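You operate a simulated robot arm through the tools that you are given. There is no shell and no other tool. Be economical: measure what you need, move in short steps, check, and stop when the job is done.

The job below is to be done with a simulated robot arm. You get a single attempt, and the scene is never put back.

JOB
Pack the sealed bag in box two and close the sealer down.
Fine: shut the box; dial to 1, switch off, tray pulled out.

The check looks at the end state, three seconds after you hand in, the way a careful person would. Anything else that was tipped, shoved, dropped, spilled or broken makes it a failure.

ROBOT AND FRAMES
A 6-joint arm with a two-finger parallel gripper, fixed in place. Base frame: the origin is at the foot of the arm, x ahead of it, y to its left, z up; the work surface is at about z = 0.9. Lengths are in m, angles in degrees, forces in N, time in s.
With the tool pointing down near the work surface it reaches from about 0.24 to 0.66 m from the base axis. Its first joint turns from -66.0 to 66.0 degrees. Payload 2.9 kg.
The tool frame sits at the grasp point between the pads (the TCP): z along the fingers, y along the line on which they close. The tips reach 0.03 m beyond it. Largest opening 0.11 m; finger width 0.02, thickness 0.01; the body of the gripper, 0.048 by 0.112 m, starts 0.055 m behind the TCP.
Orientation is told as [roll, pitch, yaw] about the base's x, y, z axes, in that order, counted from this pose: with the fingers straight down and closing along the base's y, the tool's x points along the base's -x, its y along +y and its z along -z.

CONTROLS
- The arm moves only by the tool arm_command. Its argument "plan" is a list of rows, each a list of 3 entries, a list of its own where there are three numbers: the closure, from 0 (fully open) to 1 (shut), then the shift along the tool's x, y, z in m, then the turn, a rotation vector about the tool's x, y, z in degrees. In form: [[gripper, [tx, ty, tz], [rx, ry, rz]], ...]. A call has 1 to 20 rows; each row is the pose to reach, as a shift and turn from the pose commanded when the call began, along the tool's axes at that moment. Rows are played at 5 a second. More than 0.05 m and 8.6 degrees between two rows, or a gripper value outside its range, and nothing of the call is played. A pose out of reach is approached as far as the arm can. The call stops where the force on the tool passes 40 N (or 10 N more than at its start, if that is more) or the arm is blocked; 0.2 s more then pass. Each finger travels about 0.108 m/s and halts on what it meets, pressing with about 37 N; the grip force reading is that of the motor and also rises with nothing between the fingers. The clock runs only during rows and for 0.2 s after the last one: add rows that repeat a pose to give the fingers time. The reply holds the time, the measured pose of the TCP, the force on the tool along the base axes, the opening and the grip force, in the units named above and with some noise.
- Cameras (640 x 400 px; columns grow to the right, rows downward): "scene" is fixed at [0.0825, 0.4349, 1.3872]; the picture's right is [-0.73, -0.69, 0.00], its down [-0.37, 0.39, -0.85] and it looks along [0.58, -0.61, -0.53] (base axes); focal length 255 px, centre (320, 200). "wrist" rides on the gripper at [0.072, 0.017, -0.103] in the tool frame; the picture's right is [-0.23, 0.97, 0.00], its down [-0.76, -0.18, -0.62] and it looks along [-0.61, -0.14, 0.78] (tool axes); focal length 222 px, centre (320, 200). There is no depth. A picture from a camera that has moved, and an enlarged one, comes with that camera's place and axes in the base frame and with its lens.
- get_image(camera): a new picture of that camera. No time passes.
- inspect(camera, box): a new picture of the part [left, top, right, bottom] of that camera's present view, enlarged. No time passes.
- sign_off(): hands the job in; it is judged then, once.

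Go step by step. Nothing tells you positions but the pictures and the camera data: compare them with the known pose of the tool, close in by small moves and look again before you grip or let go. The budget is 120 turns and 76 pictures, counting those below and the enlarged ones. Unless the task says otherwise, let go and move clear before handing in, and close with one line.

The tools are called after "Call:" by a JSON object that holds its "api" and its "payload". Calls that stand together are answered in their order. arm_command: Moves the arm, as the interface text tells. Its arguments: {"type":"object","properties":{"plan":{"type":"array"}},"required":["plan"]} The other tools are called the same way: get_image (camera) takes a picture; inspect (camera, box) takes an enlarged picture of a part of a camera's view; sign_off () hands the job in.

At the start:

```text
clock: 0.0
tcp_pos: [0.3959, -0.0902, 1.2812]
ee_rot: [0.0, 0.0, -0.1]
force: [0.3, 0.4, -0.2]
finger_gap: 0.1099
grip_force: 0.1
```

scene: 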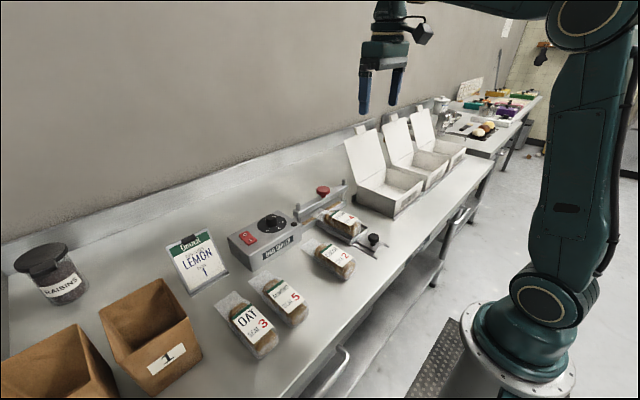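
wrist: 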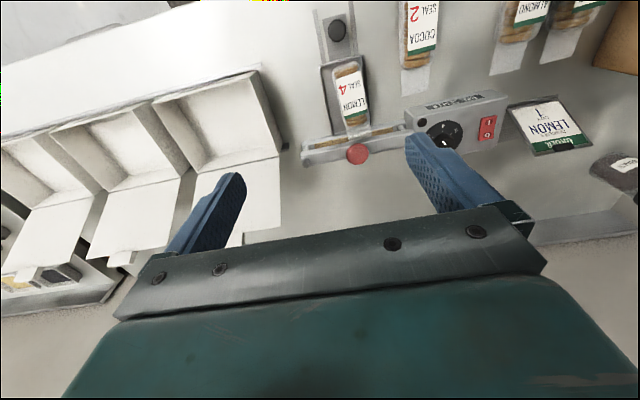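

I see a bench with a sealer (dial, red switch, tray with a bag, press bar with red knob), several bags, and three open boxes. I'll look closer at the sealer and boxes first.

Call:
{"api": "inspect", "payload": {"camera": "scene", "box": [220, 170, 400, 290]}}

Call:
{"api": "inspect", "payload": {"camera": "scene", "box": [330, 90, 480, 230]}}

Call:
{"api": "inspect", "payload": {"camera": "wrist", "box": [290, 0, 530, 180]}}

Call:
{"api": "inspect", "payload": {"camera": "wrist", "box": [0, 60, 300, 300]}}

```text
3.33 times, centred on (310, 230) of scene
camera zoom: at [0.0825, 0.4349, 1.3872], right [-0.73, -0.69, 0.0], down [-0.37, 0.39, -0.85], along [0.58, -0.61, -0.53], focal length 850 px, centre (353, 100)
```

zoom: 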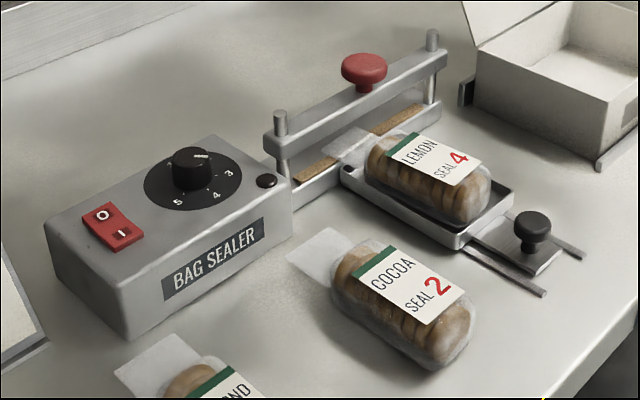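

```text
2.86 times, centred on (405, 160) of scene
camera zoom: at [0.0825, 0.4349, 1.3872], right [-0.73, -0.69, 0.0], down [-0.37, 0.39, -0.85], along [0.58, -0.61, -0.53], focal length 728 px, centre (77, 314)
```

zoom: 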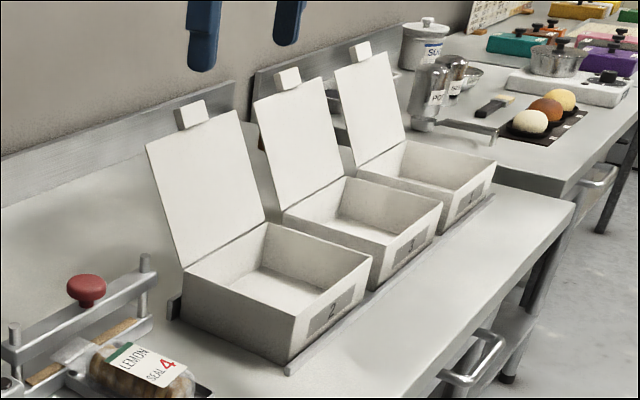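

```text
2.22 times, centred on (410, 90) of wrist
camera zoom: at [0.325, -0.0749, 1.385], right [0.23, 0.97, 0.0], down [0.76, -0.18, 0.62], along [0.61, -0.14, -0.78], focal length 494 px, centre (120, 444)
```

zoom: 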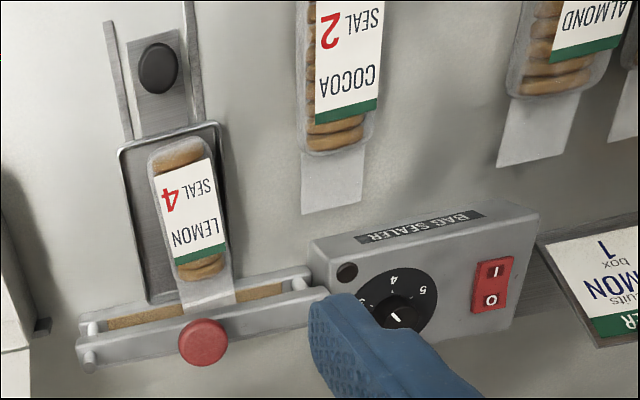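

```text
1.67 times, centred on (150, 180) of wrist
camera zoom: at [0.325, -0.0749, 1.385], right [0.23, 0.97, 0.0], down [0.76, -0.18, 0.62], along [0.61, -0.14, -0.78], focal length 370 px, centre (603, 233)
```

zoom: 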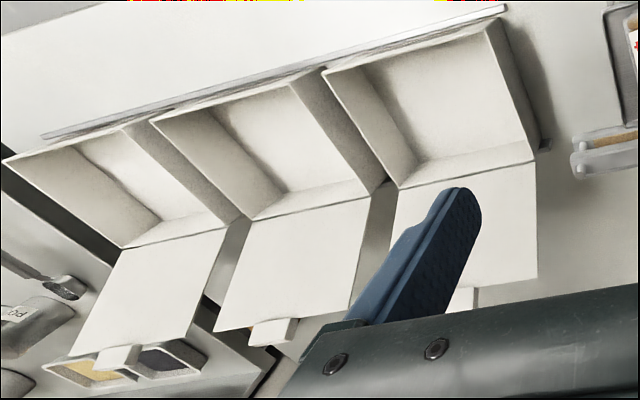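

Next I'll read the box labels, the card, the dial and the bag necks.

Call:
{"api": "inspect", "payload": {"camera": "scene", "box": [400, 140, 480, 210]}}

Call:
{"api": "inspect", "payload": {"camera": "scene", "box": [150, 225, 250, 305]}}

Call:
{"api": "inspect", "payload": {"camera": "scene", "box": [220, 200, 310, 260]}}

Call:
{"api": "inspect", "payload": {"camera": "scene", "box": [290, 180, 390, 260]}}

Call:
{"api": "inspect", "payload": {"camera": "scene", "box": [200, 260, 320, 370]}}

```text
5.71 times, centred on (440, 175) of scene
camera zoom: at [0.0825, 0.4349, 1.3872], right [-0.73, -0.69, 0.0], down [-0.37, 0.39, -0.85], along [0.58, -0.61, -0.53], focal length 1457 px, centre (-366, 343)
```

zoom: 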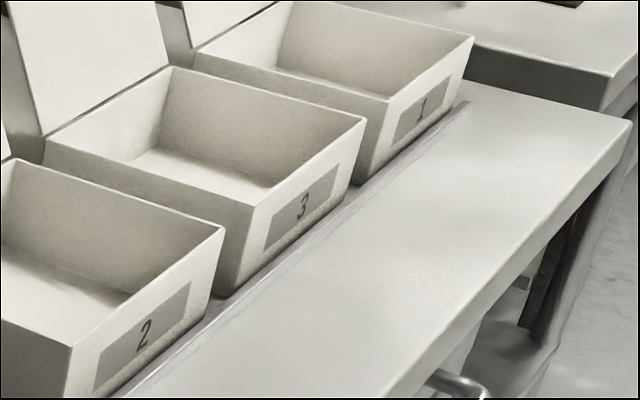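

```text
5.00 times, centred on (200, 265) of scene
camera zoom: at [0.0825, 0.4349, 1.3872], right [-0.73, -0.69, 0.0], down [-0.37, 0.39, -0.85], along [0.58, -0.61, -0.53], focal length 1275 px, centre (920, -125)
```

zoom: 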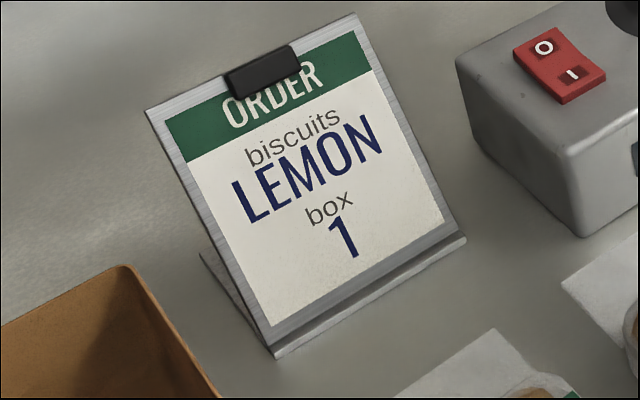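

```text
6.67 times, centred on (265, 230) of scene
camera zoom: at [0.0825, 0.4349, 1.3872], right [-0.73, -0.69, 0.0], down [-0.37, 0.39, -0.85], along [0.58, -0.61, -0.53], focal length 1700 px, centre (687, 0)
```

zoom: 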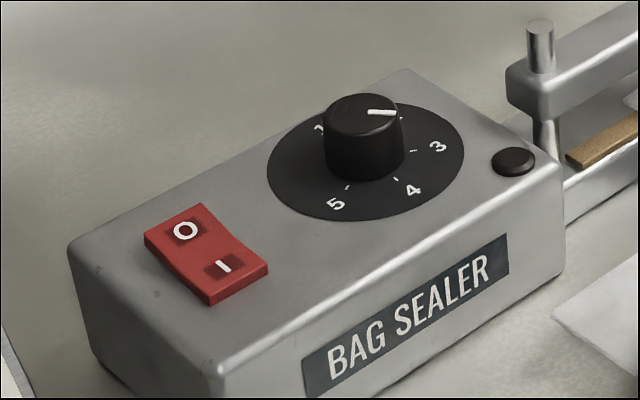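

```text
5.00 times, centred on (340, 220) of scene
camera zoom: at [0.0825, 0.4349, 1.3872], right [-0.73, -0.69, 0.0], down [-0.37, 0.39, -0.85], along [0.58, -0.61, -0.53], focal length 1275 px, centre (220, 100)
```

zoom: 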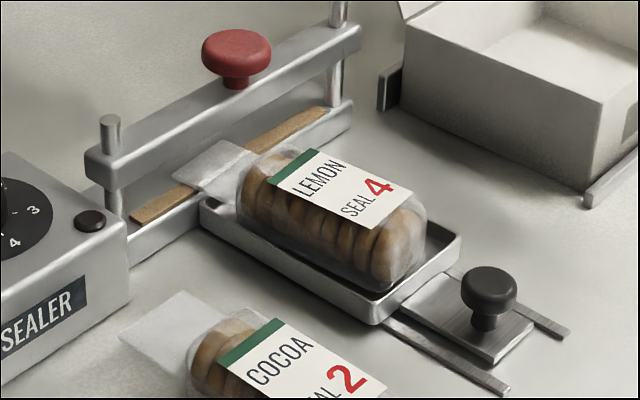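

```text
3.64 times, centred on (260, 315) of scene
camera zoom: at [0.0825, 0.4349, 1.3872], right [-0.73, -0.69, 0.0], down [-0.37, 0.39, -0.85], along [0.58, -0.61, -0.53], focal length 927 px, centre (538, -218)
```

zoom: 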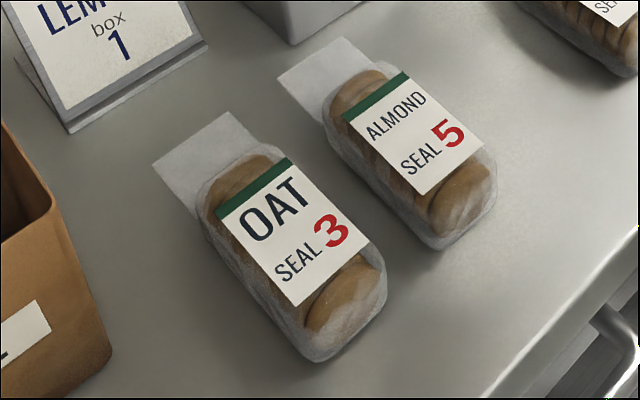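

The box nearest the sealer is box 2; the lemon bag lies in the sealer tray. I take the tray knob to be near (0.34,-0.04), the dial near (0.54,0.13) and the switch near (0.55,0.21). I'll lower the wrist camera to view them better.

Call:
{"api": "arm_command", "payload": {"plan": [[0, [0.016, 0.021, 0.027], [0, 0, 0]], [0, [0.032, 0.043, 0.054], [0, 0, 0]], [0, [0.048, 0.064, 0.081], [0, 0, 0]], [0, [0.064, 0.086, 0.108], [0, 0, 0]], [0, [0.079, 0.107, 0.134], [0, 0, 0]]]}}

Call:
{"api": "get_image", "payload": {"camera": "wrist"}}

```text
clock: 1.2
tcp_pos: [0.3178, 0.0165, 1.1472]
ee_rot: [0.0, -0.2, 0.0]
force: [-0.6, 0.2, -0.4]
finger_gap: 0.11
grip_force: 0.2
```

```text
64 pictures are left
camera wrist: at [0.247, 0.0322, 1.2506], right [0.23, 0.97, 0.0], down [0.76, -0.18, 0.62], along [0.61, -0.14, -0.78], focal length 222 px, centre (320, 200)
```

wrist: 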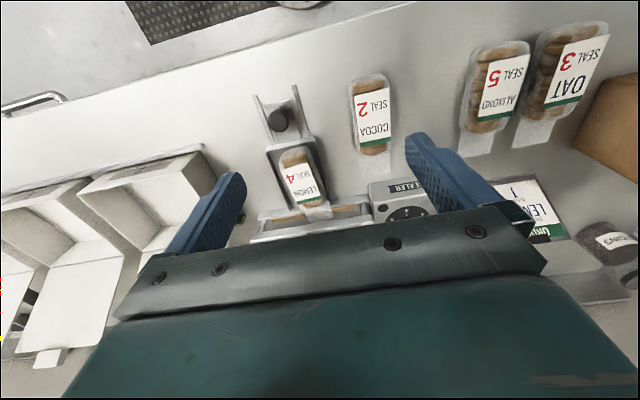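

The knob location agrees with the scene camera: about (0.337,-0.047). Let me enlarge.

Call:
{"api": "inspect", "payload": {"camera": "wrist", "box": [230, 70, 390, 240]}}

Call:
{"api": "inspect", "payload": {"camera": "wrist", "box": [340, 60, 440, 160]}}

```text
2.35 times, centred on (310, 155) of wrist
camera zoom: at [0.247, 0.0322, 1.2506], right [0.23, 0.97, 0.0], down [0.76, -0.18, 0.62], along [0.61, -0.14, -0.78], focal length 523 px, centre (344, 306)
```

zoom: 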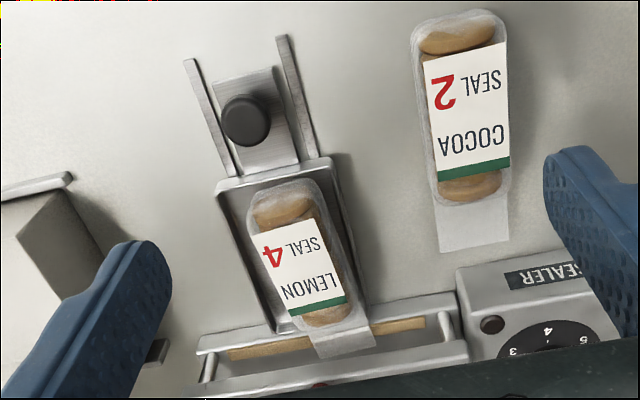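

```text
4.00 times, centred on (390, 110) of wrist
camera zoom: at [0.247, 0.0322, 1.2506], right [0.23, 0.97, 0.0], down [0.76, -0.18, 0.62], along [0.61, -0.14, -0.78], focal length 888 px, centre (40, 560)
```

zoom: 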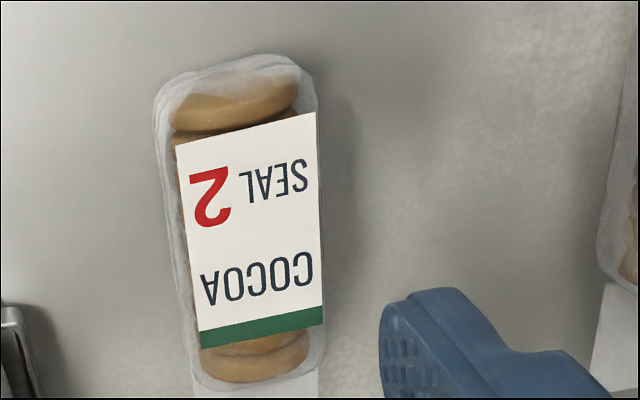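

The tray slides along x with rails ending at x≈0.307. I'll go above the tray knob with partly closed fingers and look before descending.

Call:
{"api": "arm_command", "payload": {"plan": [[0.2, [-0.006, -0.02, 0.03], [0, 0, 0]], [0.4, [-0.012, -0.042, 0.065], [0, 0, 0]], [0.45, [-0.019, -0.0635, 0.1], [0, 0, 0]], [0.45, [-0.019, -0.0635, 0.13], [0, 0, 0]], [0.45, [-0.019, -0.0635, 0.13], [0, 0, 0]]]}}

Call:
{"api": "get_image", "payload": {"camera": "wrist"}}

Call:
{"api": "inspect", "payload": {"camera": "scene", "box": [320, 170, 420, 270]}}

```text
clock: 2.4
tcp_pos: [0.3359, -0.0476, 1.0191]
ee_rot: [0.0, -0.1, 0.2]
force: [-0.3, -0.2, 0.4]
finger_gap: 0.0605
grip_force: 0.0
```

```text
61 pictures are left
camera wrist: at [0.264, -0.0316, 1.1218], right [0.23, 0.97, 0.0], down [0.76, -0.18, 0.62], along [0.61, -0.14, -0.78], focal length 222 px, centre (320, 200)
```

wrist: 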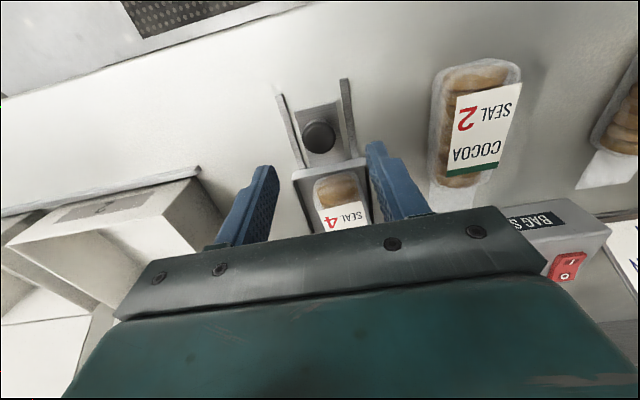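

```text
4.00 times, centred on (370, 220) of scene
camera zoom: at [0.0825, 0.4349, 1.3872], right [-0.73, -0.69, 0.0], down [-0.37, 0.39, -0.85], along [0.58, -0.61, -0.53], focal length 1020 px, centre (120, 120)
```

zoom: 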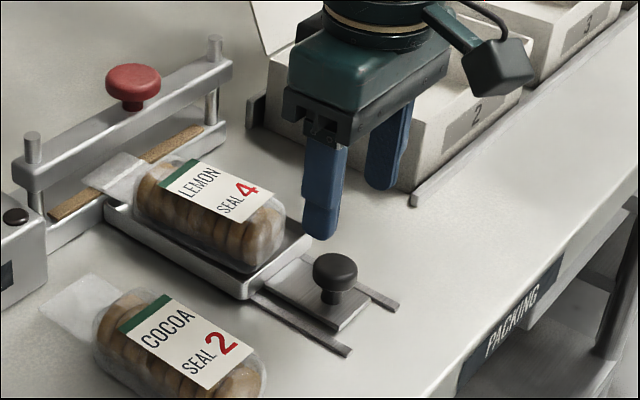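

The knob is centred at about (0.339,-0.048) between the fingers. I'll descend and grip it.

Call:
{"api": "arm_command", "payload": {"plan": [[0.45, [-0.003, 0, 0.03], [0, 0, 0]], [0.45, [-0.003, 0, 0.055], [0, 0, 0]], [0.45, [-0.003, 0, 0.073], [0, 0, 0]], [0.45, [-0.003, 0, 0.073], [0, 0, 0]], [0.9, [-0.003, 0, 0.073], [0, 0, 0]], [0.9, [-0.003, 0, 0.073], [0, 0, 0]], [0.9, [-0.003, 0, 0.073], [0, 0, 0]]]}}

Call:
{"api": "inspect", "payload": {"camera": "scene", "box": [320, 170, 420, 270]}}

```text
clock: 4.0
tcp_pos: [0.3388, -0.0509, 0.9442]
ee_rot: [-0.2, 0.0, -0.2]
force: [0.7, -21.9, -12.2]
finger_gap: 0.029
grip_force: 45.5
```

```text
4.00 times, centred on (370, 220) of scene
camera zoom: at [0.0826, 0.4343, 1.3874], right [-0.73, -0.69, 0.0], down [-0.37, 0.39, -0.85], along [0.58, -0.61, -0.53], focal length 1020 px, centre (120, 120)
```

zoom: 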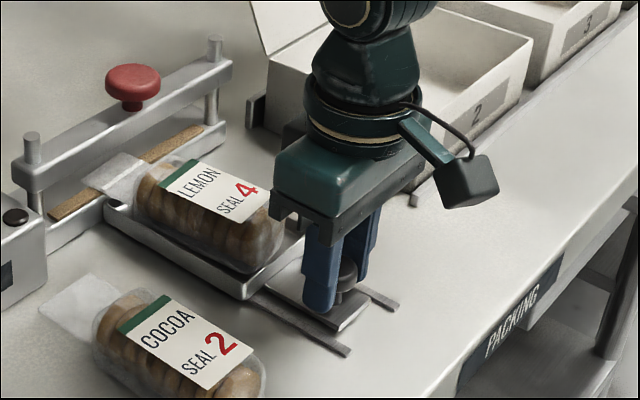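

Knob gripped, with some sideways load, so I'll shift 3 mm toward -y and start pulling the tray toward -x.

Call:
{"api": "arm_command", "payload": {"plan": [[0.9, [0.0, -0.003, 0], [0, 0, 0]], [0.9, [0.008, -0.004, 0], [0, 0, 0]], [0.9, [0.016, -0.004, 0], [0, 0, 0]], [0.9, [0.024, -0.004, 0], [0, 0, 0]], [0.9, [0.032, -0.004, 0], [0, 0, 0]], [0.9, [0.04, -0.004, 0], [0, 0, 0]]]}}

Call:
{"api": "inspect", "payload": {"camera": "scene", "box": [300, 170, 420, 270]}}

```text
clock: 5.4
tcp_pos: [0.3003, -0.0504, 0.9444]
ee_rot: [0.1, 0.1, 0.4]
force: [0.8, 22.9, -7.2]
finger_gap: 0.0289
grip_force: 45.3
```

```text
4.00 times, centred on (360, 220) of scene
camera zoom: at [0.0826, 0.4355, 1.387], right [-0.73, -0.69, 0.0], down [-0.37, 0.39, -0.85], along [0.58, -0.61, -0.53], focal length 1020 px, centre (160, 120)
```

zoom: 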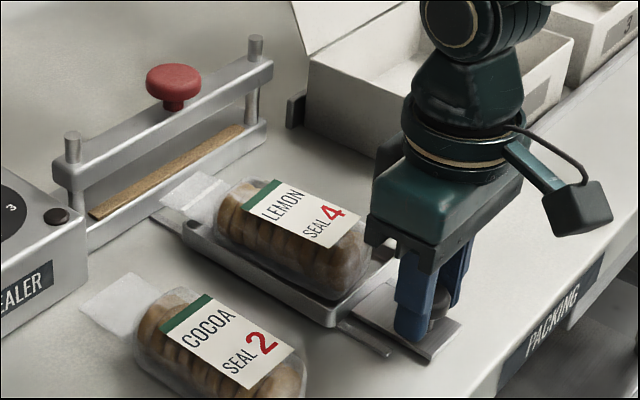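

The tray slides easily and the bag came along; there's a faint seal visible at its neck. I'll keep pulling toward the end stop.

Call:
{"api": "arm_command", "payload": {"plan": [[0.9, [0.0, 0.002, 0], [0, 0, 0]], [0.9, [0.007, 0.002, 0], [0, 0, 0]], [0.9, [0.014, 0.002, 0], [0, 0, 0]], [0.9, [0.021, 0.002, 0], [0, 0, 0]], [0.9, [0.028, 0.002, 0], [0, 0, 0]], [0.9, [0.035, 0.002, 0], [0, 0, 0]]]}}

Call:
{"api": "inspect", "payload": {"camera": "scene", "box": [300, 170, 420, 270]}}

```text
clock: 6.8
tcp_pos: [0.2695, -0.0493, 0.947]
ee_rot: [-0.1, -1.1, 0.1]
force: [28.6, 11.0, 2.5]
finger_gap: 0.0295
grip_force: 45.0
```

```text
4.00 times, centred on (360, 220) of scene
camera zoom: at [0.0832, 0.4352, 1.387], right [-0.73, -0.69, 0.0], down [-0.37, 0.39, -0.85], along [0.58, -0.61, -0.53], focal length 1020 px, centre (160, 120)
```

zoom: 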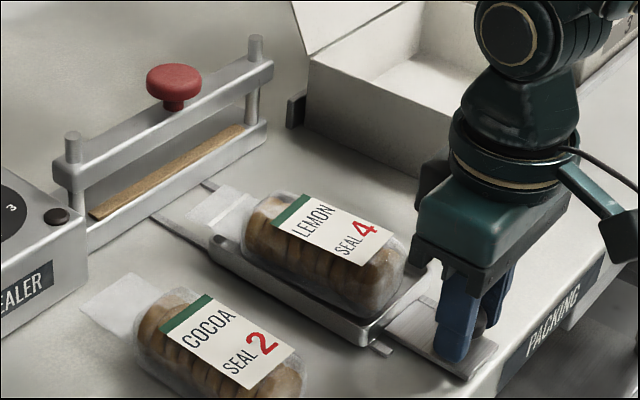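

The end stop is reached after about 70 mm of travel (28 N). I'll relax the pull, open and rise, then view the bag.

Call:
{"api": "arm_command", "payload": {"plan": [[0.9, [-0.006, 0, 0], [0, 0, 0]], [0.5, [-0.007, 0, 0], [0, 0, 0]], [0.5, [-0.007, 0, 0], [0, 0, 0]], [0.5, [-0.007, 0, -0.03], [0, 0, 0]], [0.3, [-0.007, 0, -0.07], [0, 0, 0]], [0, [-0.007, 0, -0.11], [0, 0, 0]], [0, [-0.007, 0, -0.15], [0, 0, 0]]]}}

Call:
{"api": "get_image", "payload": {"camera": "wrist"}}

Call:
{"api": "inspect", "payload": {"camera": "scene", "box": [300, 170, 420, 270]}}

```text
clock: 8.4
tcp_pos: [0.2734, -0.0498, 1.0925]
ee_rot: [0.0, 0.0, 0.0]
force: [0.1, -0.8, 0.4]
finger_gap: 0.1098
grip_force: 0.1
```

```text
56 pictures are left
camera wrist: at [0.201, -0.0343, 1.1956], right [0.23, 0.97, 0.0], down [0.76, -0.18, 0.62], along [0.61, -0.14, -0.78], focal length 222 px, centre (320, 200)
```

wrist: 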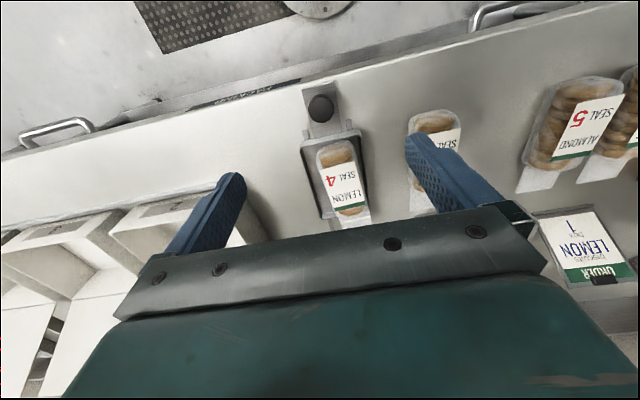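

```text
4.00 times, centred on (360, 220) of scene
camera zoom: at [0.0825, 0.4349, 1.3872], right [-0.73, -0.69, 0.0], down [-0.37, 0.39, -0.85], along [0.58, -0.61, -0.53], focal length 1020 px, centre (160, 120)
```

zoom: 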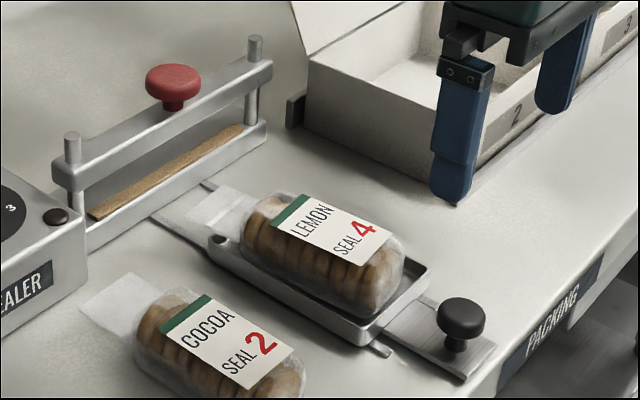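

The lemon bag shows a seal band on its neck, so it is the sealed one. I'll enlarge the bag to measure its centre and heading.

Call:
{"api": "inspect", "payload": {"camera": "wrist", "box": [270, 80, 410, 240]}}

```text
2.50 times, centred on (340, 160) of wrist
camera zoom: at [0.201, -0.0343, 1.1956], right [0.23, 0.97, 0.0], down [0.76, -0.18, 0.62], along [0.61, -0.14, -0.78], focal length 555 px, centre (270, 300)
```

zoom: 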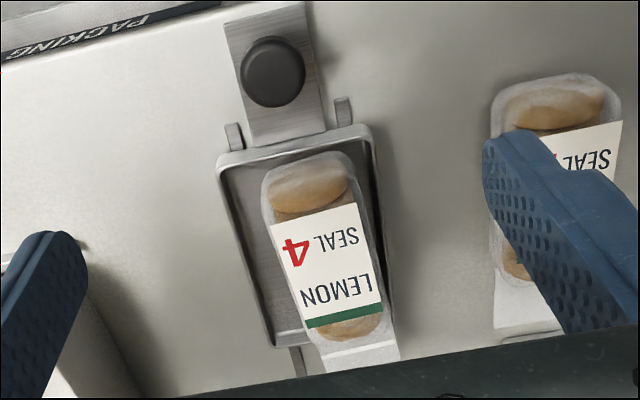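

Bag body centre ≈ (0.378,-0.040), heading about +3°, top ≈ 0.957, tray rim ≈ 0.925. I'll move above it and check alignment.

Call:
{"api": "arm_command", "payload": {"plan": [[0.1, [-0.035, 0.003, 0.02], [0, 0, -1]], [0.15, [-0.07, 0.006, 0.04], [0, 0, -2]], [0.15, [-0.105, 0.01, 0.07], [0, 0, -3.5]], [0.15, [-0.105, 0.01, 0.075], [0, 0, -3.5]]]}}

Call:
{"api": "get_image", "payload": {"camera": "wrist"}}

Call:
{"api": "inspect", "payload": {"camera": "scene", "box": [300, 170, 420, 270]}}

```text
clock: 9.4
tcp_pos: [0.3773, -0.0411, 1.0206]
ee_rot: [-0.1, -0.1, 3.6]
force: [0.4, 0.0, 0.3]
finger_gap: 0.0935
grip_force: 0.0
```

```text
53 pictures are left
camera wrist: at [0.3039, -0.03, 1.1226], right [0.17, 0.99, 0.0], down [0.77, -0.13, 0.62], along [0.62, -0.1, -0.78], focal length 222 px, centre (320, 200)
```

wrist: 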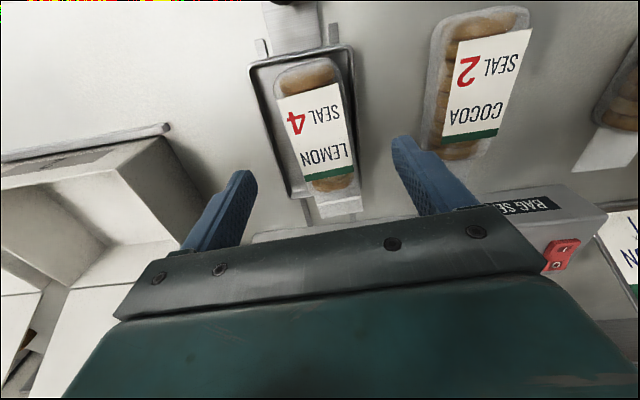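

```text
4.00 times, centred on (360, 220) of scene
camera zoom: at [0.0825, 0.4349, 1.3872], right [-0.73, -0.69, 0.0], down [-0.37, 0.39, -0.85], along [0.58, -0.61, -0.53], focal length 1020 px, centre (160, 120)
```

zoom: 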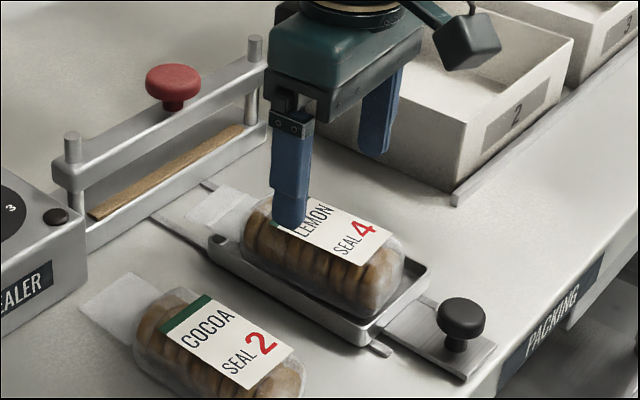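

Aligned: bag centre (0.378,-0.041), heading ~4–5°. I'll descend and close gently on the bag.

Call:
{"api": "arm_command", "payload": {"plan": [[0.15, [-0.001, 0, 0.03], [0, 0, -1]], [0.15, [-0.001, 0, 0.05], [0, 0, -1]], [0.15, [-0.001, 0, 0.061], [0, 0, -1]], [0.35, [-0.001, 0, 0.061], [0, 0, -1]], [0.5, [-0.001, 0, 0.061], [0, 0, -1]], [0.65, [-0.001, 0, 0.061], [0, 0, -1]], [0.65, [-0.001, 0, 0.061], [0, 0, -1]]]}}

Call:
{"api": "inspect", "payload": {"camera": "scene", "box": [300, 170, 420, 270]}}

```text
clock: 11.0
tcp_pos: [0.3769, -0.0403, 0.9568]
ee_rot: [0.1, 0.0, 4.6]
force: [0.4, -0.8, 0.6]
finger_gap: 0.0519
grip_force: 37.3
```

```text
4.00 times, centred on (360, 220) of scene
camera zoom: at [0.0825, 0.4349, 1.3872], right [-0.73, -0.69, 0.0], down [-0.37, 0.39, -0.85], along [0.58, -0.61, -0.53], focal length 1020 px, centre (160, 120)
```

zoom: 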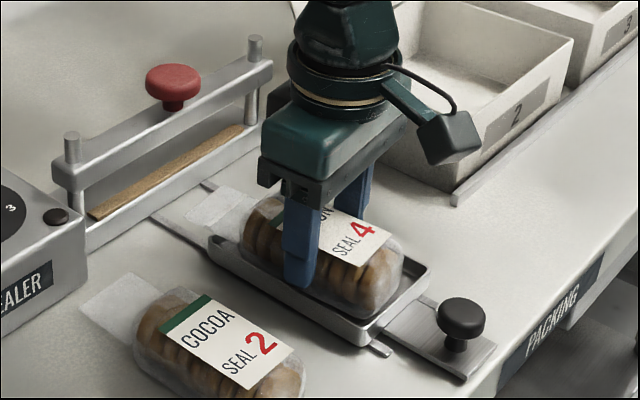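

The bag is held (gap 52 mm). Lifting straight up and checking it comes level.

Call:
{"api": "arm_command", "payload": {"plan": [[0.65, [0, 0, -0.02], [0, 0, 0]], [0.65, [0, 0, -0.04], [0, 0, 0]], [0.65, [0, 0, -0.07], [0, 0, 0]], [0.65, [0, 0, -0.1], [0, 0, 0]], [0.65, [0, 0, -0.13], [0, 0, 0]], [0.65, [0, 0, -0.15], [0, 0, 0]]]}}

Call:
{"api": "get_image", "payload": {"camera": "scene"}}

Call:
{"api": "get_image", "payload": {"camera": "wrist"}}

```text
clock: 12.4
tcp_pos: [0.3773, -0.038, 1.1095]
ee_rot: [0.0, 0.0, 4.5]
force: [-0.3, 1.0, 0.1]
finger_gap: 0.0386
grip_force: 0.1
```

```text
50 pictures are left
```

scene: 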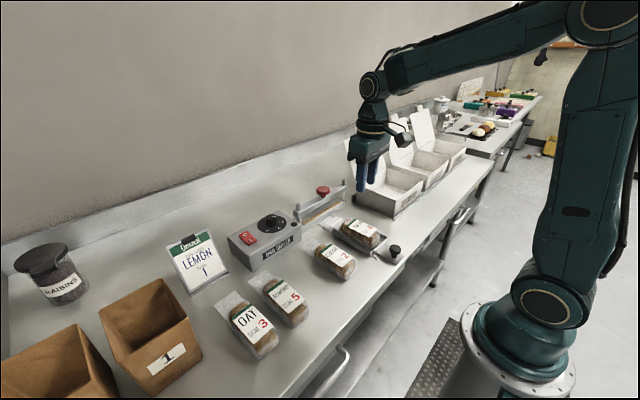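

```text
49 pictures are left
camera wrist: at [0.3043, -0.0285, 1.212], right [0.15, 0.99, 0.0], down [0.77, -0.12, 0.62], along [0.62, -0.09, -0.78], focal length 222 px, centre (320, 200)
```

wrist: 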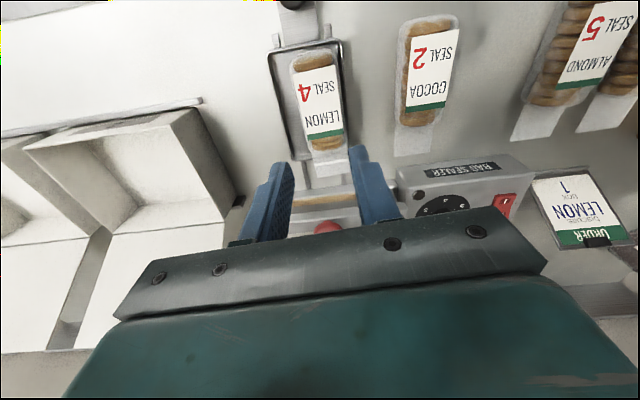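

The bag slipped out and is still lying in the tray. I'll look closely at how it lies before a deeper grip.

Call:
{"api": "inspect", "payload": {"camera": "wrist", "box": [250, 20, 370, 200]}}

Call:
{"api": "inspect", "payload": {"camera": "scene", "box": [320, 205, 410, 265]}}

```text
2.22 times, centred on (310, 110) of wrist
camera zoom: at [0.3043, -0.0285, 1.212], right [0.15, 0.99, 0.0], down [0.77, -0.12, 0.62], along [0.62, -0.09, -0.78], focal length 494 px, centre (342, 400)
```

zoom: 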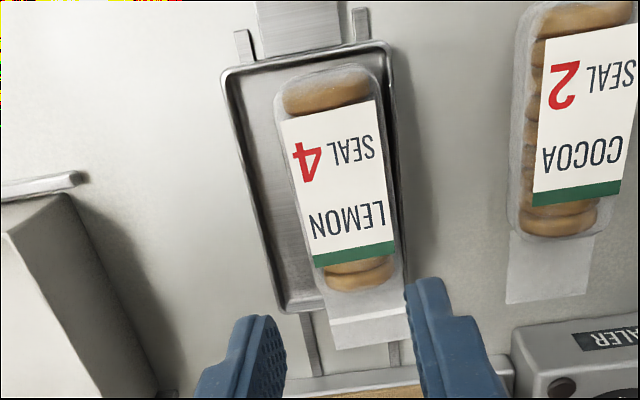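

```text
6.67 times, centred on (365, 235) of scene
camera zoom: at [0.0825, 0.4349, 1.3872], right [-0.73, -0.69, 0.0], down [-0.37, 0.39, -0.85], along [0.58, -0.61, -0.53], focal length 1700 px, centre (20, -33)
```

zoom: 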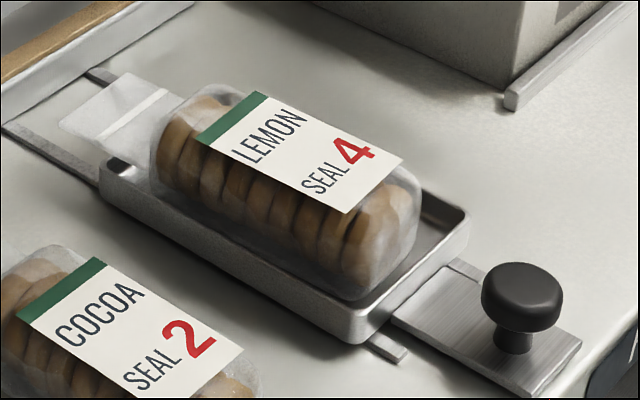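

The fingers barely reached the bag's widest line because the tray rim is close on the +y side. I'll regrip with a ~15° roll so the -y finger reaches down into the free side of the tray; first a tilted pre-approach pose.

Call:
{"api": "arm_command", "payload": {"plan": [[0.55, [-0.0005, -0.006, 0.025], [-4, 0, 0.5]], [0.42, [-0.001, -0.01, 0.05], [-8, 0, 1]], [0.42, [-0.0015, -0.015, 0.08], [-12, 0, 1.5]], [0.42, [-0.0016, -0.018, 0.11], [-15, 0, 2]], [0.42, [-0.0016, -0.018, 0.11], [-15, 0, 2]]]}}

Call:
{"api": "get_image", "payload": {"camera": "wrist"}}

Call:
{"api": "inspect", "payload": {"camera": "scene", "box": [320, 180, 420, 265]}}

```text
clock: 13.6
tcp_pos: [0.3804, -0.0573, 1.0004]
ee_rot: [15.0, 0.1, 2.7]
force: [0.0, 0.2, -0.7]
finger_gap: 0.0638
grip_force: 0.1
```

```text
46 pictures are left
camera wrist: at [0.3101, -0.0718, 1.1036], right [0.19, 0.95, 0.25], down [0.78, -0.3, 0.55], along [0.6, 0.09, -0.79], focal length 222 px, centre (320, 200)
```

wrist: 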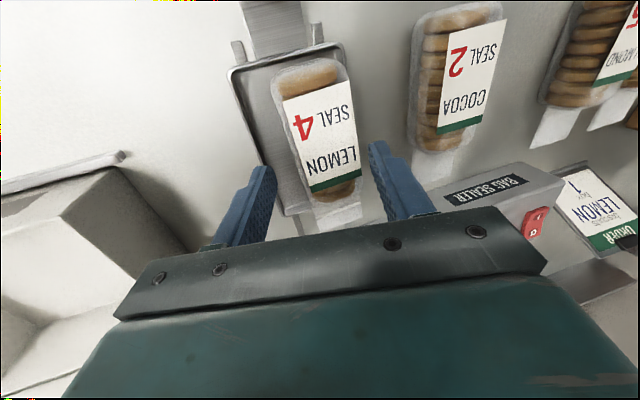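

```text
4.71 times, centred on (370, 222) of scene
camera zoom: at [0.0825, 0.4349, 1.3872], right [-0.73, -0.69, 0.0], down [-0.37, 0.39, -0.85], along [0.58, -0.61, -0.53], focal length 1200 px, centre (85, 94)
```

zoom: 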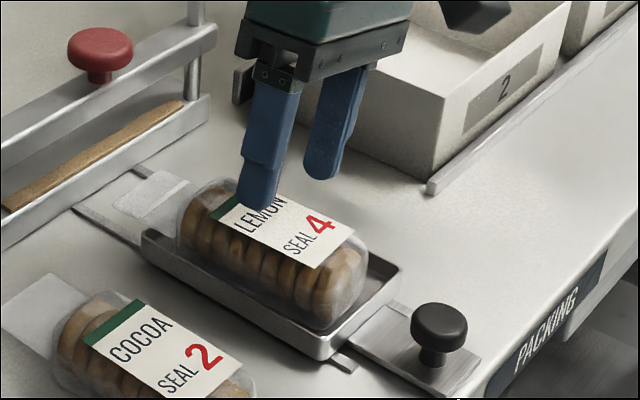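

The fingers straddle the bag symmetrically along the tilted approach. Descending 50 mm along the tool and closing fully.

Call:
{"api": "arm_command", "payload": {"plan": [[0.42, [0, 0, 0.02], [0, 0, 0]], [0.42, [0, 0, 0.035], [0, 0, 0]], [0.42, [0, 0, 0.045], [0, 0, 0]], [0.42, [0, 0, 0.051], [0, 0, 0]], [0.42, [0, 0, 0.051], [0, 0, 0]], [0.6, [0, 0, 0.051], [0, 0, 0]], [1, [0, 0, 0.051], [0, 0, 0]], [1, [0, 0, 0.051], [0, 0, 0]]]}}

Call:
{"api": "inspect", "payload": {"camera": "scene", "box": [320, 180, 420, 265]}}

```text
clock: 15.4
tcp_pos: [0.3812, -0.0454, 0.9504]
ee_rot: [15.0, 0.1, 2.5]
force: [-0.1, -2.6, 6.1]
finger_gap: 0.0518
grip_force: 36.6
```

```text
4.71 times, centred on (370, 222) of scene
camera zoom: at [0.0824, 0.4348, 1.3872], right [-0.73, -0.69, 0.0], down [-0.37, 0.39, -0.85], along [0.58, -0.61, -0.53], focal length 1200 px, centre (85, 94)
```

zoom: 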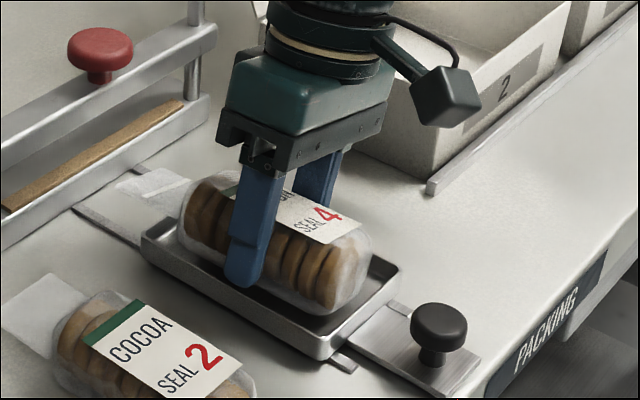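

The bag is gripped and has rolled to match the fingers. A slow 30 mm lift along base z, then check the gap.

Call:
{"api": "arm_command", "payload": {"plan": [[1, [0, 0.0013, -0.005], [0, 0, 0]], [1, [0, 0.0026, -0.01], [0, 0, 0]], [1, [0, 0.0039, -0.0145], [0, 0, 0]], [1, [0, 0.0052, -0.019], [0, 0, 0]], [1, [0, 0.0065, -0.024], [0, 0, 0]], [1, [0, 0.0078, -0.029], [0, 0, 0]]]}}

Call:
{"api": "inspect", "payload": {"camera": "scene", "box": [320, 180, 420, 265]}}

```text
clock: 16.8
tcp_pos: [0.3793, -0.0435, 0.9798]
ee_rot: [15.0, 0.2, 2.6]
force: [0.1, 0.3, -1.8]
finger_gap: 0.0518
grip_force: 36.8
```

```text
4.71 times, centred on (370, 222) of scene
camera zoom: at [0.0825, 0.4349, 1.3872], right [-0.73, -0.69, 0.0], down [-0.37, 0.39, -0.85], along [0.58, -0.61, -0.53], focal length 1200 px, centre (85, 94)
```

zoom: 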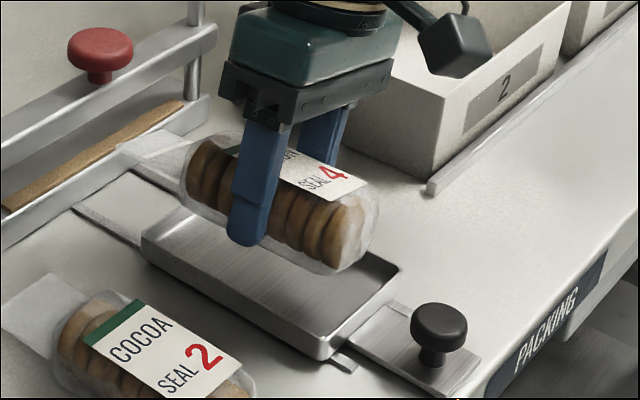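

The bag is firmly held. Lifting higher, away from the press, and levelling the tool.

Call:
{"api": "arm_command", "payload": {"plan": [[1, [0.005, 0.0065, -0.024], [3, 0, 0]], [1, [0.01, 0.013, -0.048], [6, 0, 0]], [1, [0.015, 0.02, -0.073], [9, 0, 0]], [1, [0.02, 0.026, -0.097], [12, 0, 0]], [1, [0.025, 0.0325, -0.121], [15, 0, 0]], [1, [0.03, 0.039, -0.145], [15, 0, 0]]]}}

Call:
{"api": "get_image", "payload": {"camera": "scene"}}

```text
clock: 18.2
tcp_pos: [0.3518, -0.0447, 1.1329]
ee_rot: [0.0, 0.2, 2.6]
force: [0.0, -0.5, -2.3]
finger_gap: 0.0518
grip_force: 36.9
```

```text
42 pictures are left
```

scene: 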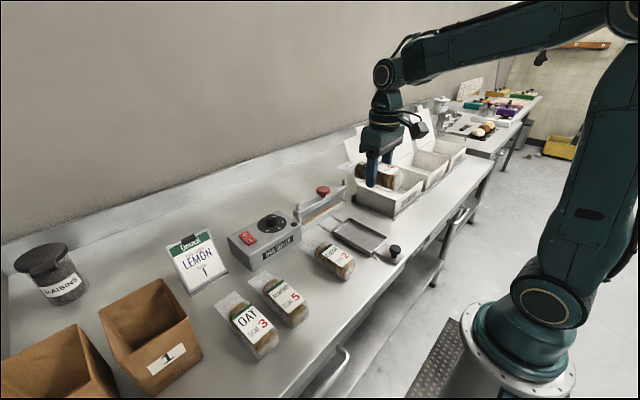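

Bag securely in hand. Moving sideways to in front of box 2 to measure its interior with the wrist camera.

Call:
{"api": "arm_command", "payload": {"plan": [[1, [0.006, -0.04, 0], [0, 0, 0.5]], [1, [0.012, -0.08, 0], [0, 0, 1]], [1, [0.018, -0.12, 0], [0, 0, 1.5]], [1, [0.024, -0.16, 0], [0, 0, 2]], [1, [0.029, -0.199, 0], [0, 0, 2.6]]]}}

Call:
{"api": "get_image", "payload": {"camera": "wrist"}}

Call:
{"api": "inspect", "payload": {"camera": "scene", "box": [330, 110, 470, 230]}}

```text
clock: 19.4
tcp_pos: [0.3324, -0.2447, 1.1297]
ee_rot: [0.0, 0.2, 0.0]
force: [0.5, 0.0, -2.6]
finger_gap: 0.0517
grip_force: 36.8
```

```text
41 pictures are left
camera wrist: at [0.2608, -0.2285, 1.2327], right [0.23, 0.97, 0.0], down [0.76, -0.18, 0.62], along [0.6, -0.14, -0.78], focal length 222 px, centre (320, 200)
```

wrist: 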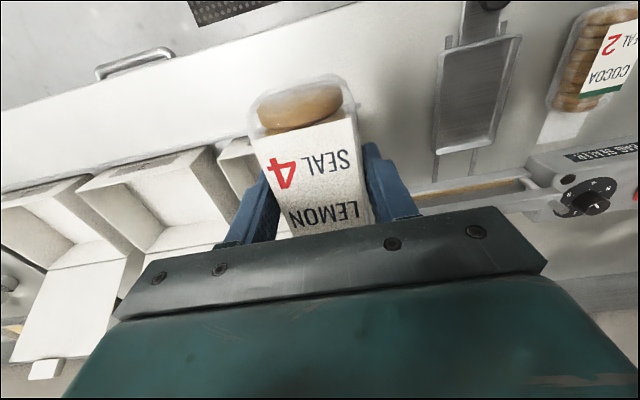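

```text
3.33 times, centred on (400, 170) of scene
camera zoom: at [0.0825, 0.4349, 1.3872], right [-0.73, -0.69, 0.0], down [-0.37, 0.39, -0.85], along [0.58, -0.61, -0.53], focal length 850 px, centre (53, 300)
```

zoom: 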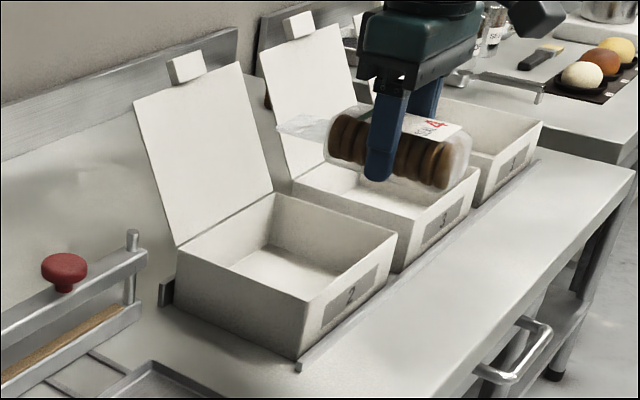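

Box 2 spans about x 0.366–0.517, y −0.203 to −0.397, rim ≈0.965, so the 0.15 m bag fits best along y. I'll turn the tool −90° here at safe height.

Call:
{"api": "arm_command", "payload": {"plan": [[1, [0, 0, 0], [0, 0, 7.5]], [1, [0, 0, 0], [0, 0, 15]], [1, [0, 0, 0], [0, 0, 22.5]], [1, [0, 0, 0], [0, 0, 30]], [1, [0, 0, 0], [0, 0, 37.5]], [1, [0, 0, 0], [0, 0, 45]], [1, [0, 0, 0], [0, 0, 52.5]], [1, [0, 0, 0], [0, 0, 60]], [1, [0, 0, 0], [0, 0, 67.5]], [1, [0, 0, 0], [0, 0, 75]], [1, [0, 0, 0], [0, 0, 82.5]], [1, [0, 0, 0], [0, 0, 90]]]}}

Call:
{"api": "get_image", "payload": {"camera": "wrist"}}

Call:
{"api": "inspect", "payload": {"camera": "scene", "box": [330, 110, 470, 230]}}

```text
clock: 22.0
tcp_pos: [0.3315, -0.2454, 1.1307]
ee_rot: [-0.2, 0.0, -90.2]
force: [0.6, 0.2, -2.4]
finger_gap: 0.0517
grip_force: 37.0
```

```text
39 pictures are left
camera wrist: at [0.3488, -0.1739, 1.2332], right [0.97, -0.23, 0.0], down [-0.18, -0.76, 0.62], along [-0.15, -0.61, -0.78], focal length 222 px, centre (320, 200)
```

wrist: 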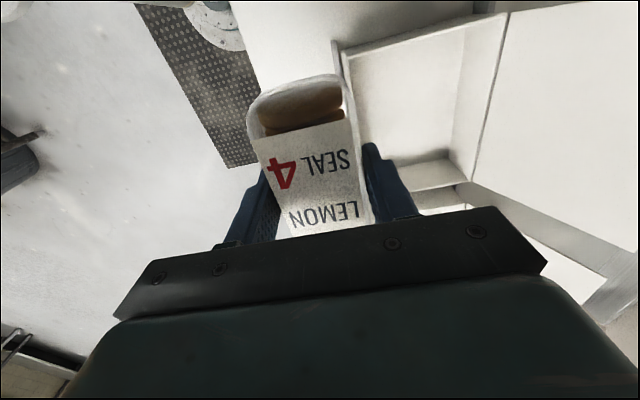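

```text
3.33 times, centred on (400, 170) of scene
camera zoom: at [0.0825, 0.4349, 1.3872], right [-0.73, -0.69, 0.0], down [-0.37, 0.39, -0.85], along [0.58, -0.61, -0.53], focal length 850 px, centre (53, 300)
```

zoom: 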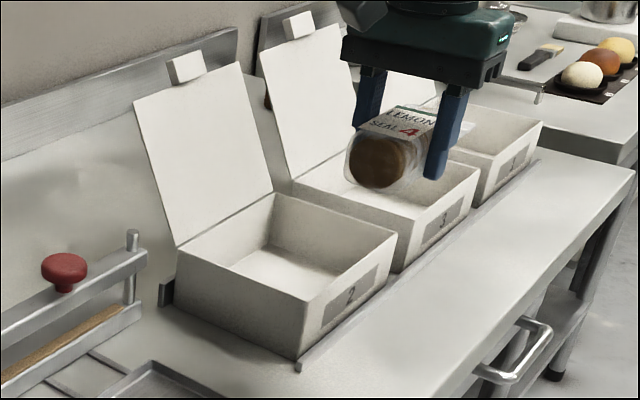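

Clear view of box 2: centre ≈ (0.439,−0.303), and the bag is level. Moving over it, then partway down for a check.

Call:
{"api": "arm_command", "payload": {"plan": [[1, [-0.012, 0.035, 0], [0, 0, 0]], [1, [-0.024, 0.07, 0], [0, 0, 0]], [1, [-0.0376, 0.105, 0], [0, 0, 0]], [1, [-0.0376, 0.105, 0.03], [0, 0, 0]], [1, [-0.0376, 0.105, 0.06], [0, 0, 0]], [1, [-0.0376, 0.105, 0.08], [0, 0, 0]], [1, [-0.0376, 0.105, 0.08], [0, 0, 0]]]}}

Call:
{"api": "get_image", "payload": {"camera": "wrist"}}

Call:
{"api": "inspect", "payload": {"camera": "scene", "box": [330, 110, 470, 230]}}

```text
clock: 23.6
tcp_pos: [0.4363, -0.2855, 1.0492]
ee_rot: [-0.2, 0.0, -90.0]
force: [0.1, 0.6, -2.3]
finger_gap: 0.0517
grip_force: 36.8
```

```text
37 pictures are left
camera wrist: at [0.4535, -0.2134, 1.1524], right [0.97, -0.23, 0.0], down [-0.18, -0.76, 0.62], along [-0.14, -0.61, -0.78], focal length 222 px, centre (320, 200)
```

wrist: 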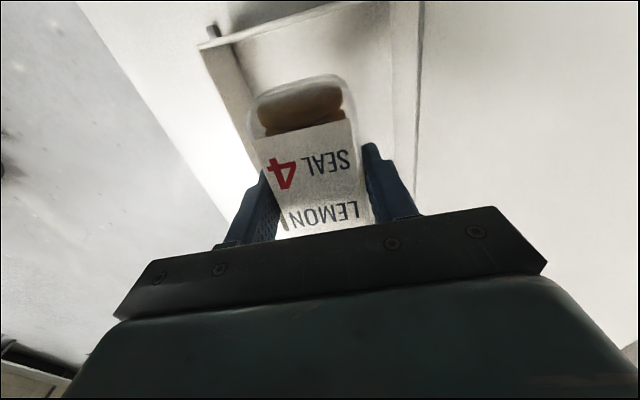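

```text
3.33 times, centred on (400, 170) of scene
camera zoom: at [0.0825, 0.4349, 1.3872], right [-0.73, -0.69, 0.0], down [-0.37, 0.39, -0.85], along [0.58, -0.61, -0.53], focal length 850 px, centre (53, 300)
```

zoom: 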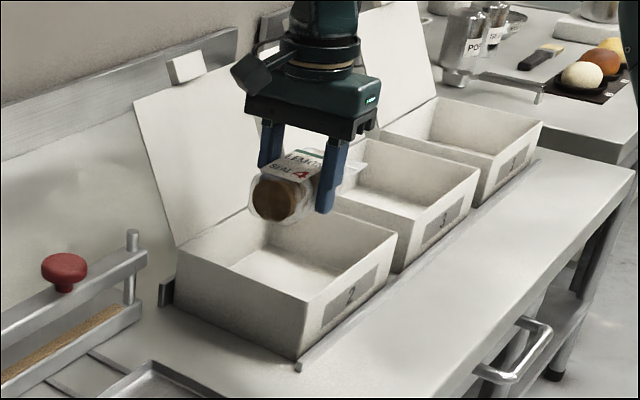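

Bag is well placed over the box; I'll shift 8 mm toward +y for neck clearance and lower it.

Call:
{"api": "arm_command", "payload": {"plan": [[1, [0.008, 0, 0.01], [0, 0, 0]], [1, [0.008, 0, 0.03], [0, 0, 0]], [1, [0.008, 0, 0.05], [0, 0, 0]], [1, [0.008, 0, 0.065], [0, 0, 0]], [1, [0.008, 0, 0.08], [0, 0, 0]], [1, [0.008, 0, 0.086], [0, 0, 0]], [1, [0.008, 0, 0.09], [0, 0, 0]], [1, [0.008, 0, 0.09], [0, 0, 0]]]}}

Call:
{"api": "get_image", "payload": {"camera": "wrist"}}

Call:
{"api": "inspect", "payload": {"camera": "scene", "box": [330, 110, 470, 230]}}

```text
clock: 25.4
tcp_pos: [0.4352, -0.2737, 0.9597]
ee_rot: [-0.1, -0.1, -90.0]
force: [-0.5, 0.7, -2.3]
finger_gap: 0.0518
grip_force: 36.8
```

```text
35 pictures are left
camera wrist: at [0.4535, -0.2022, 1.0628], right [0.97, -0.23, 0.0], down [-0.18, -0.76, 0.62], along [-0.15, -0.61, -0.78], focal length 222 px, centre (320, 200)
```

wrist: 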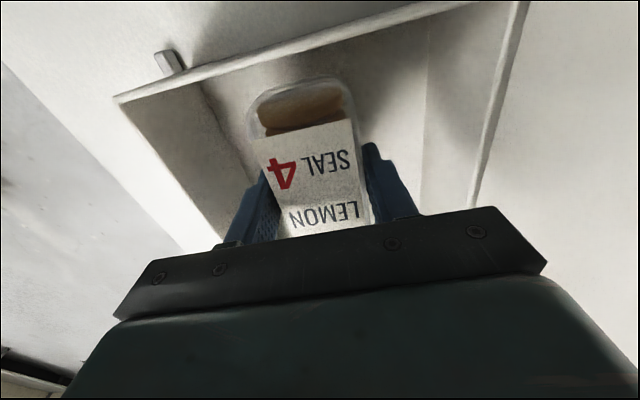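

```text
3.33 times, centred on (400, 170) of scene
camera zoom: at [0.0825, 0.4349, 1.3872], right [-0.73, -0.69, 0.0], down [-0.37, 0.39, -0.85], along [0.58, -0.61, -0.53], focal length 850 px, centre (53, 300)
```

zoom: 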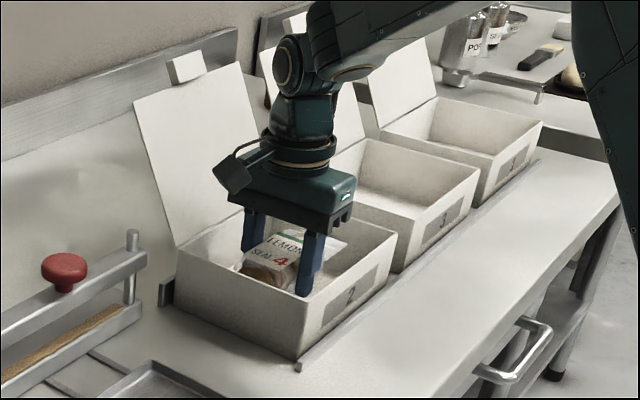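

The bag is inside the box, not yet touching (load still only its weight). Lowering in 3 mm steps until contact.

Call:
{"api": "arm_command", "payload": {"plan": [[1, [0, 0, 0.003], [0, 0, 0]], [1, [0, 0, 0.006], [0, 0, 0]], [1, [0, 0, 0.009], [0, 0, 0]], [1, [0, 0, 0.009], [0, 0, 0]]]}}

```text
clock: 26.4
tcp_pos: [0.4362, -0.2741, 0.9507]
ee_rot: [-0.3, 0.0, -90.1]
force: [-0.2, -0.6, -1.4]
finger_gap: 0.0517
grip_force: 37.2
```

Call:
{"api": "arm_command", "payload": {"plan": [[1, [0, 0, 0.002], [0, 0, 0]], [1, [0, 0, 0.004], [0, 0, 0]], [1, [0, 0, 0.004], [0, 0, 0]]]}}

```text
clock: 27.2
tcp_pos: [0.4342, -0.2749, 0.9461]
ee_rot: [-0.2, 0.1, -89.9]
force: [0.8, 0.2, -3.3]
finger_gap: 0.0516
grip_force: 37.4
```

No contact yet; a few more millimetres.

Call:
{"api": "arm_command", "payload": {"plan": [[1, [0, 0, 0.002], [0, 0, 0]], [1, [0, 0, 0.004], [0, 0, 0]], [1, [0, 0, 0.004], [0, 0, 0]]]}}

Call:
{"api": "inspect", "payload": {"camera": "scene", "box": [370, 170, 430, 215]}}

```text
clock: 28.0
tcp_pos: [0.4344, -0.275, 0.9423]
ee_rot: [-0.1, 0.1, -90.0]
force: [-0.3, 0.3, -2.4]
finger_gap: 0.0518
grip_force: 36.7
```

```text
8.89 times, centred on (400, 192) of scene
camera zoom: at [0.0825, 0.4349, 1.3872], right [-0.73, -0.69, 0.0], down [-0.37, 0.39, -0.85], along [0.58, -0.61, -0.53], focal length 2266 px, centre (-391, 267)
```

zoom: 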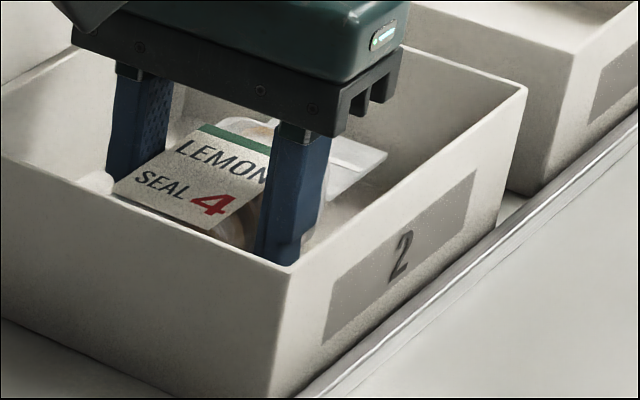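

Still hanging free; continuing down gently.

Call:
{"api": "arm_command", "payload": {"plan": [[1, [0, 0, 0.002], [0, 0, 0]], [1, [0, 0, 0.004], [0, 0, 0]], [1, [0, 0, 0.006], [0, 0, 0]], [1, [0, 0, 0.006], [0, 0, 0]]]}}

```text
clock: 29.0
tcp_pos: [0.436, -0.2764, 0.9379]
ee_rot: [-0.2, 0.0, -90.1]
force: [-6.1, 2.7, 18.6]
finger_gap: 0.0518
grip_force: 37.2
```

Contact with the box floor. Easing 2 mm, opening partially, and rising straight up.

Call:
{"api": "arm_command", "payload": {"plan": [[1, [0, 0, -0.002], [0, 0, 0]], [0.45, [0, 0, -0.002], [0, 0, 0]], [0.35, [0, 0, -0.002], [0, 0, 0]], [0.35, [0, 0, -0.002], [0, 0, 0]], [0.35, [0, 0, -0.02], [0, 0, 0]], [0.35, [0, 0, -0.05], [0, 0, 0]], [0.35, [0, 0, -0.09], [0, 0, 0]], [0.35, [0, 0, -0.13], [0, 0, 0]], [0.35, [0, 0, -0.17], [0, 0, 0]], [0.6, [0, 0, -0.21], [0, 0, 0]]]}}

Call:
{"api": "inspect", "payload": {"camera": "scene", "box": [330, 90, 470, 220]}}

Call:
{"api": "get_image", "payload": {"camera": "wrist"}}

```text
clock: 31.2
tcp_pos: [0.4331, -0.2739, 1.147]
ee_rot: [-0.3, 0.0, -90.0]
force: [0.0, -0.5, -1.6]
finger_gap: 0.0439
grip_force: 0.0
```

```text
3.08 times, centred on (400, 155) of scene
camera zoom: at [0.0825, 0.4349, 1.3872], right [-0.73, -0.69, 0.0], down [-0.37, 0.39, -0.85], along [0.58, -0.61, -0.53], focal length 784 px, centre (74, 338)
```

zoom: 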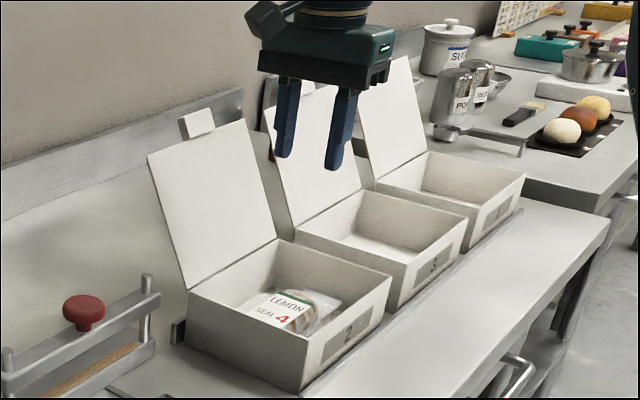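

```text
31 pictures are left
camera wrist: at [0.4525, -0.2035, 1.2505], right [0.97, -0.23, 0.0], down [-0.18, -0.76, 0.62], along [-0.15, -0.61, -0.78], focal length 222 px, centre (320, 200)
```

wrist: 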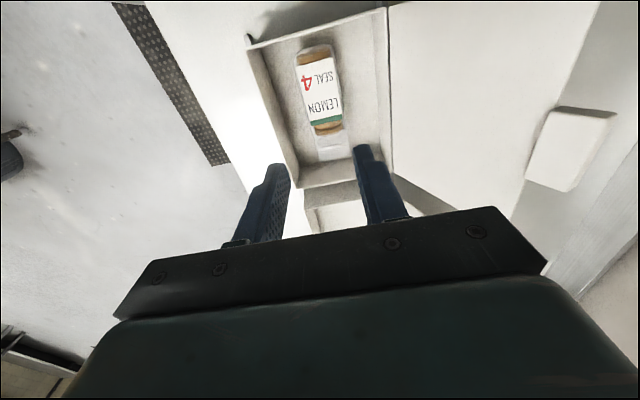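

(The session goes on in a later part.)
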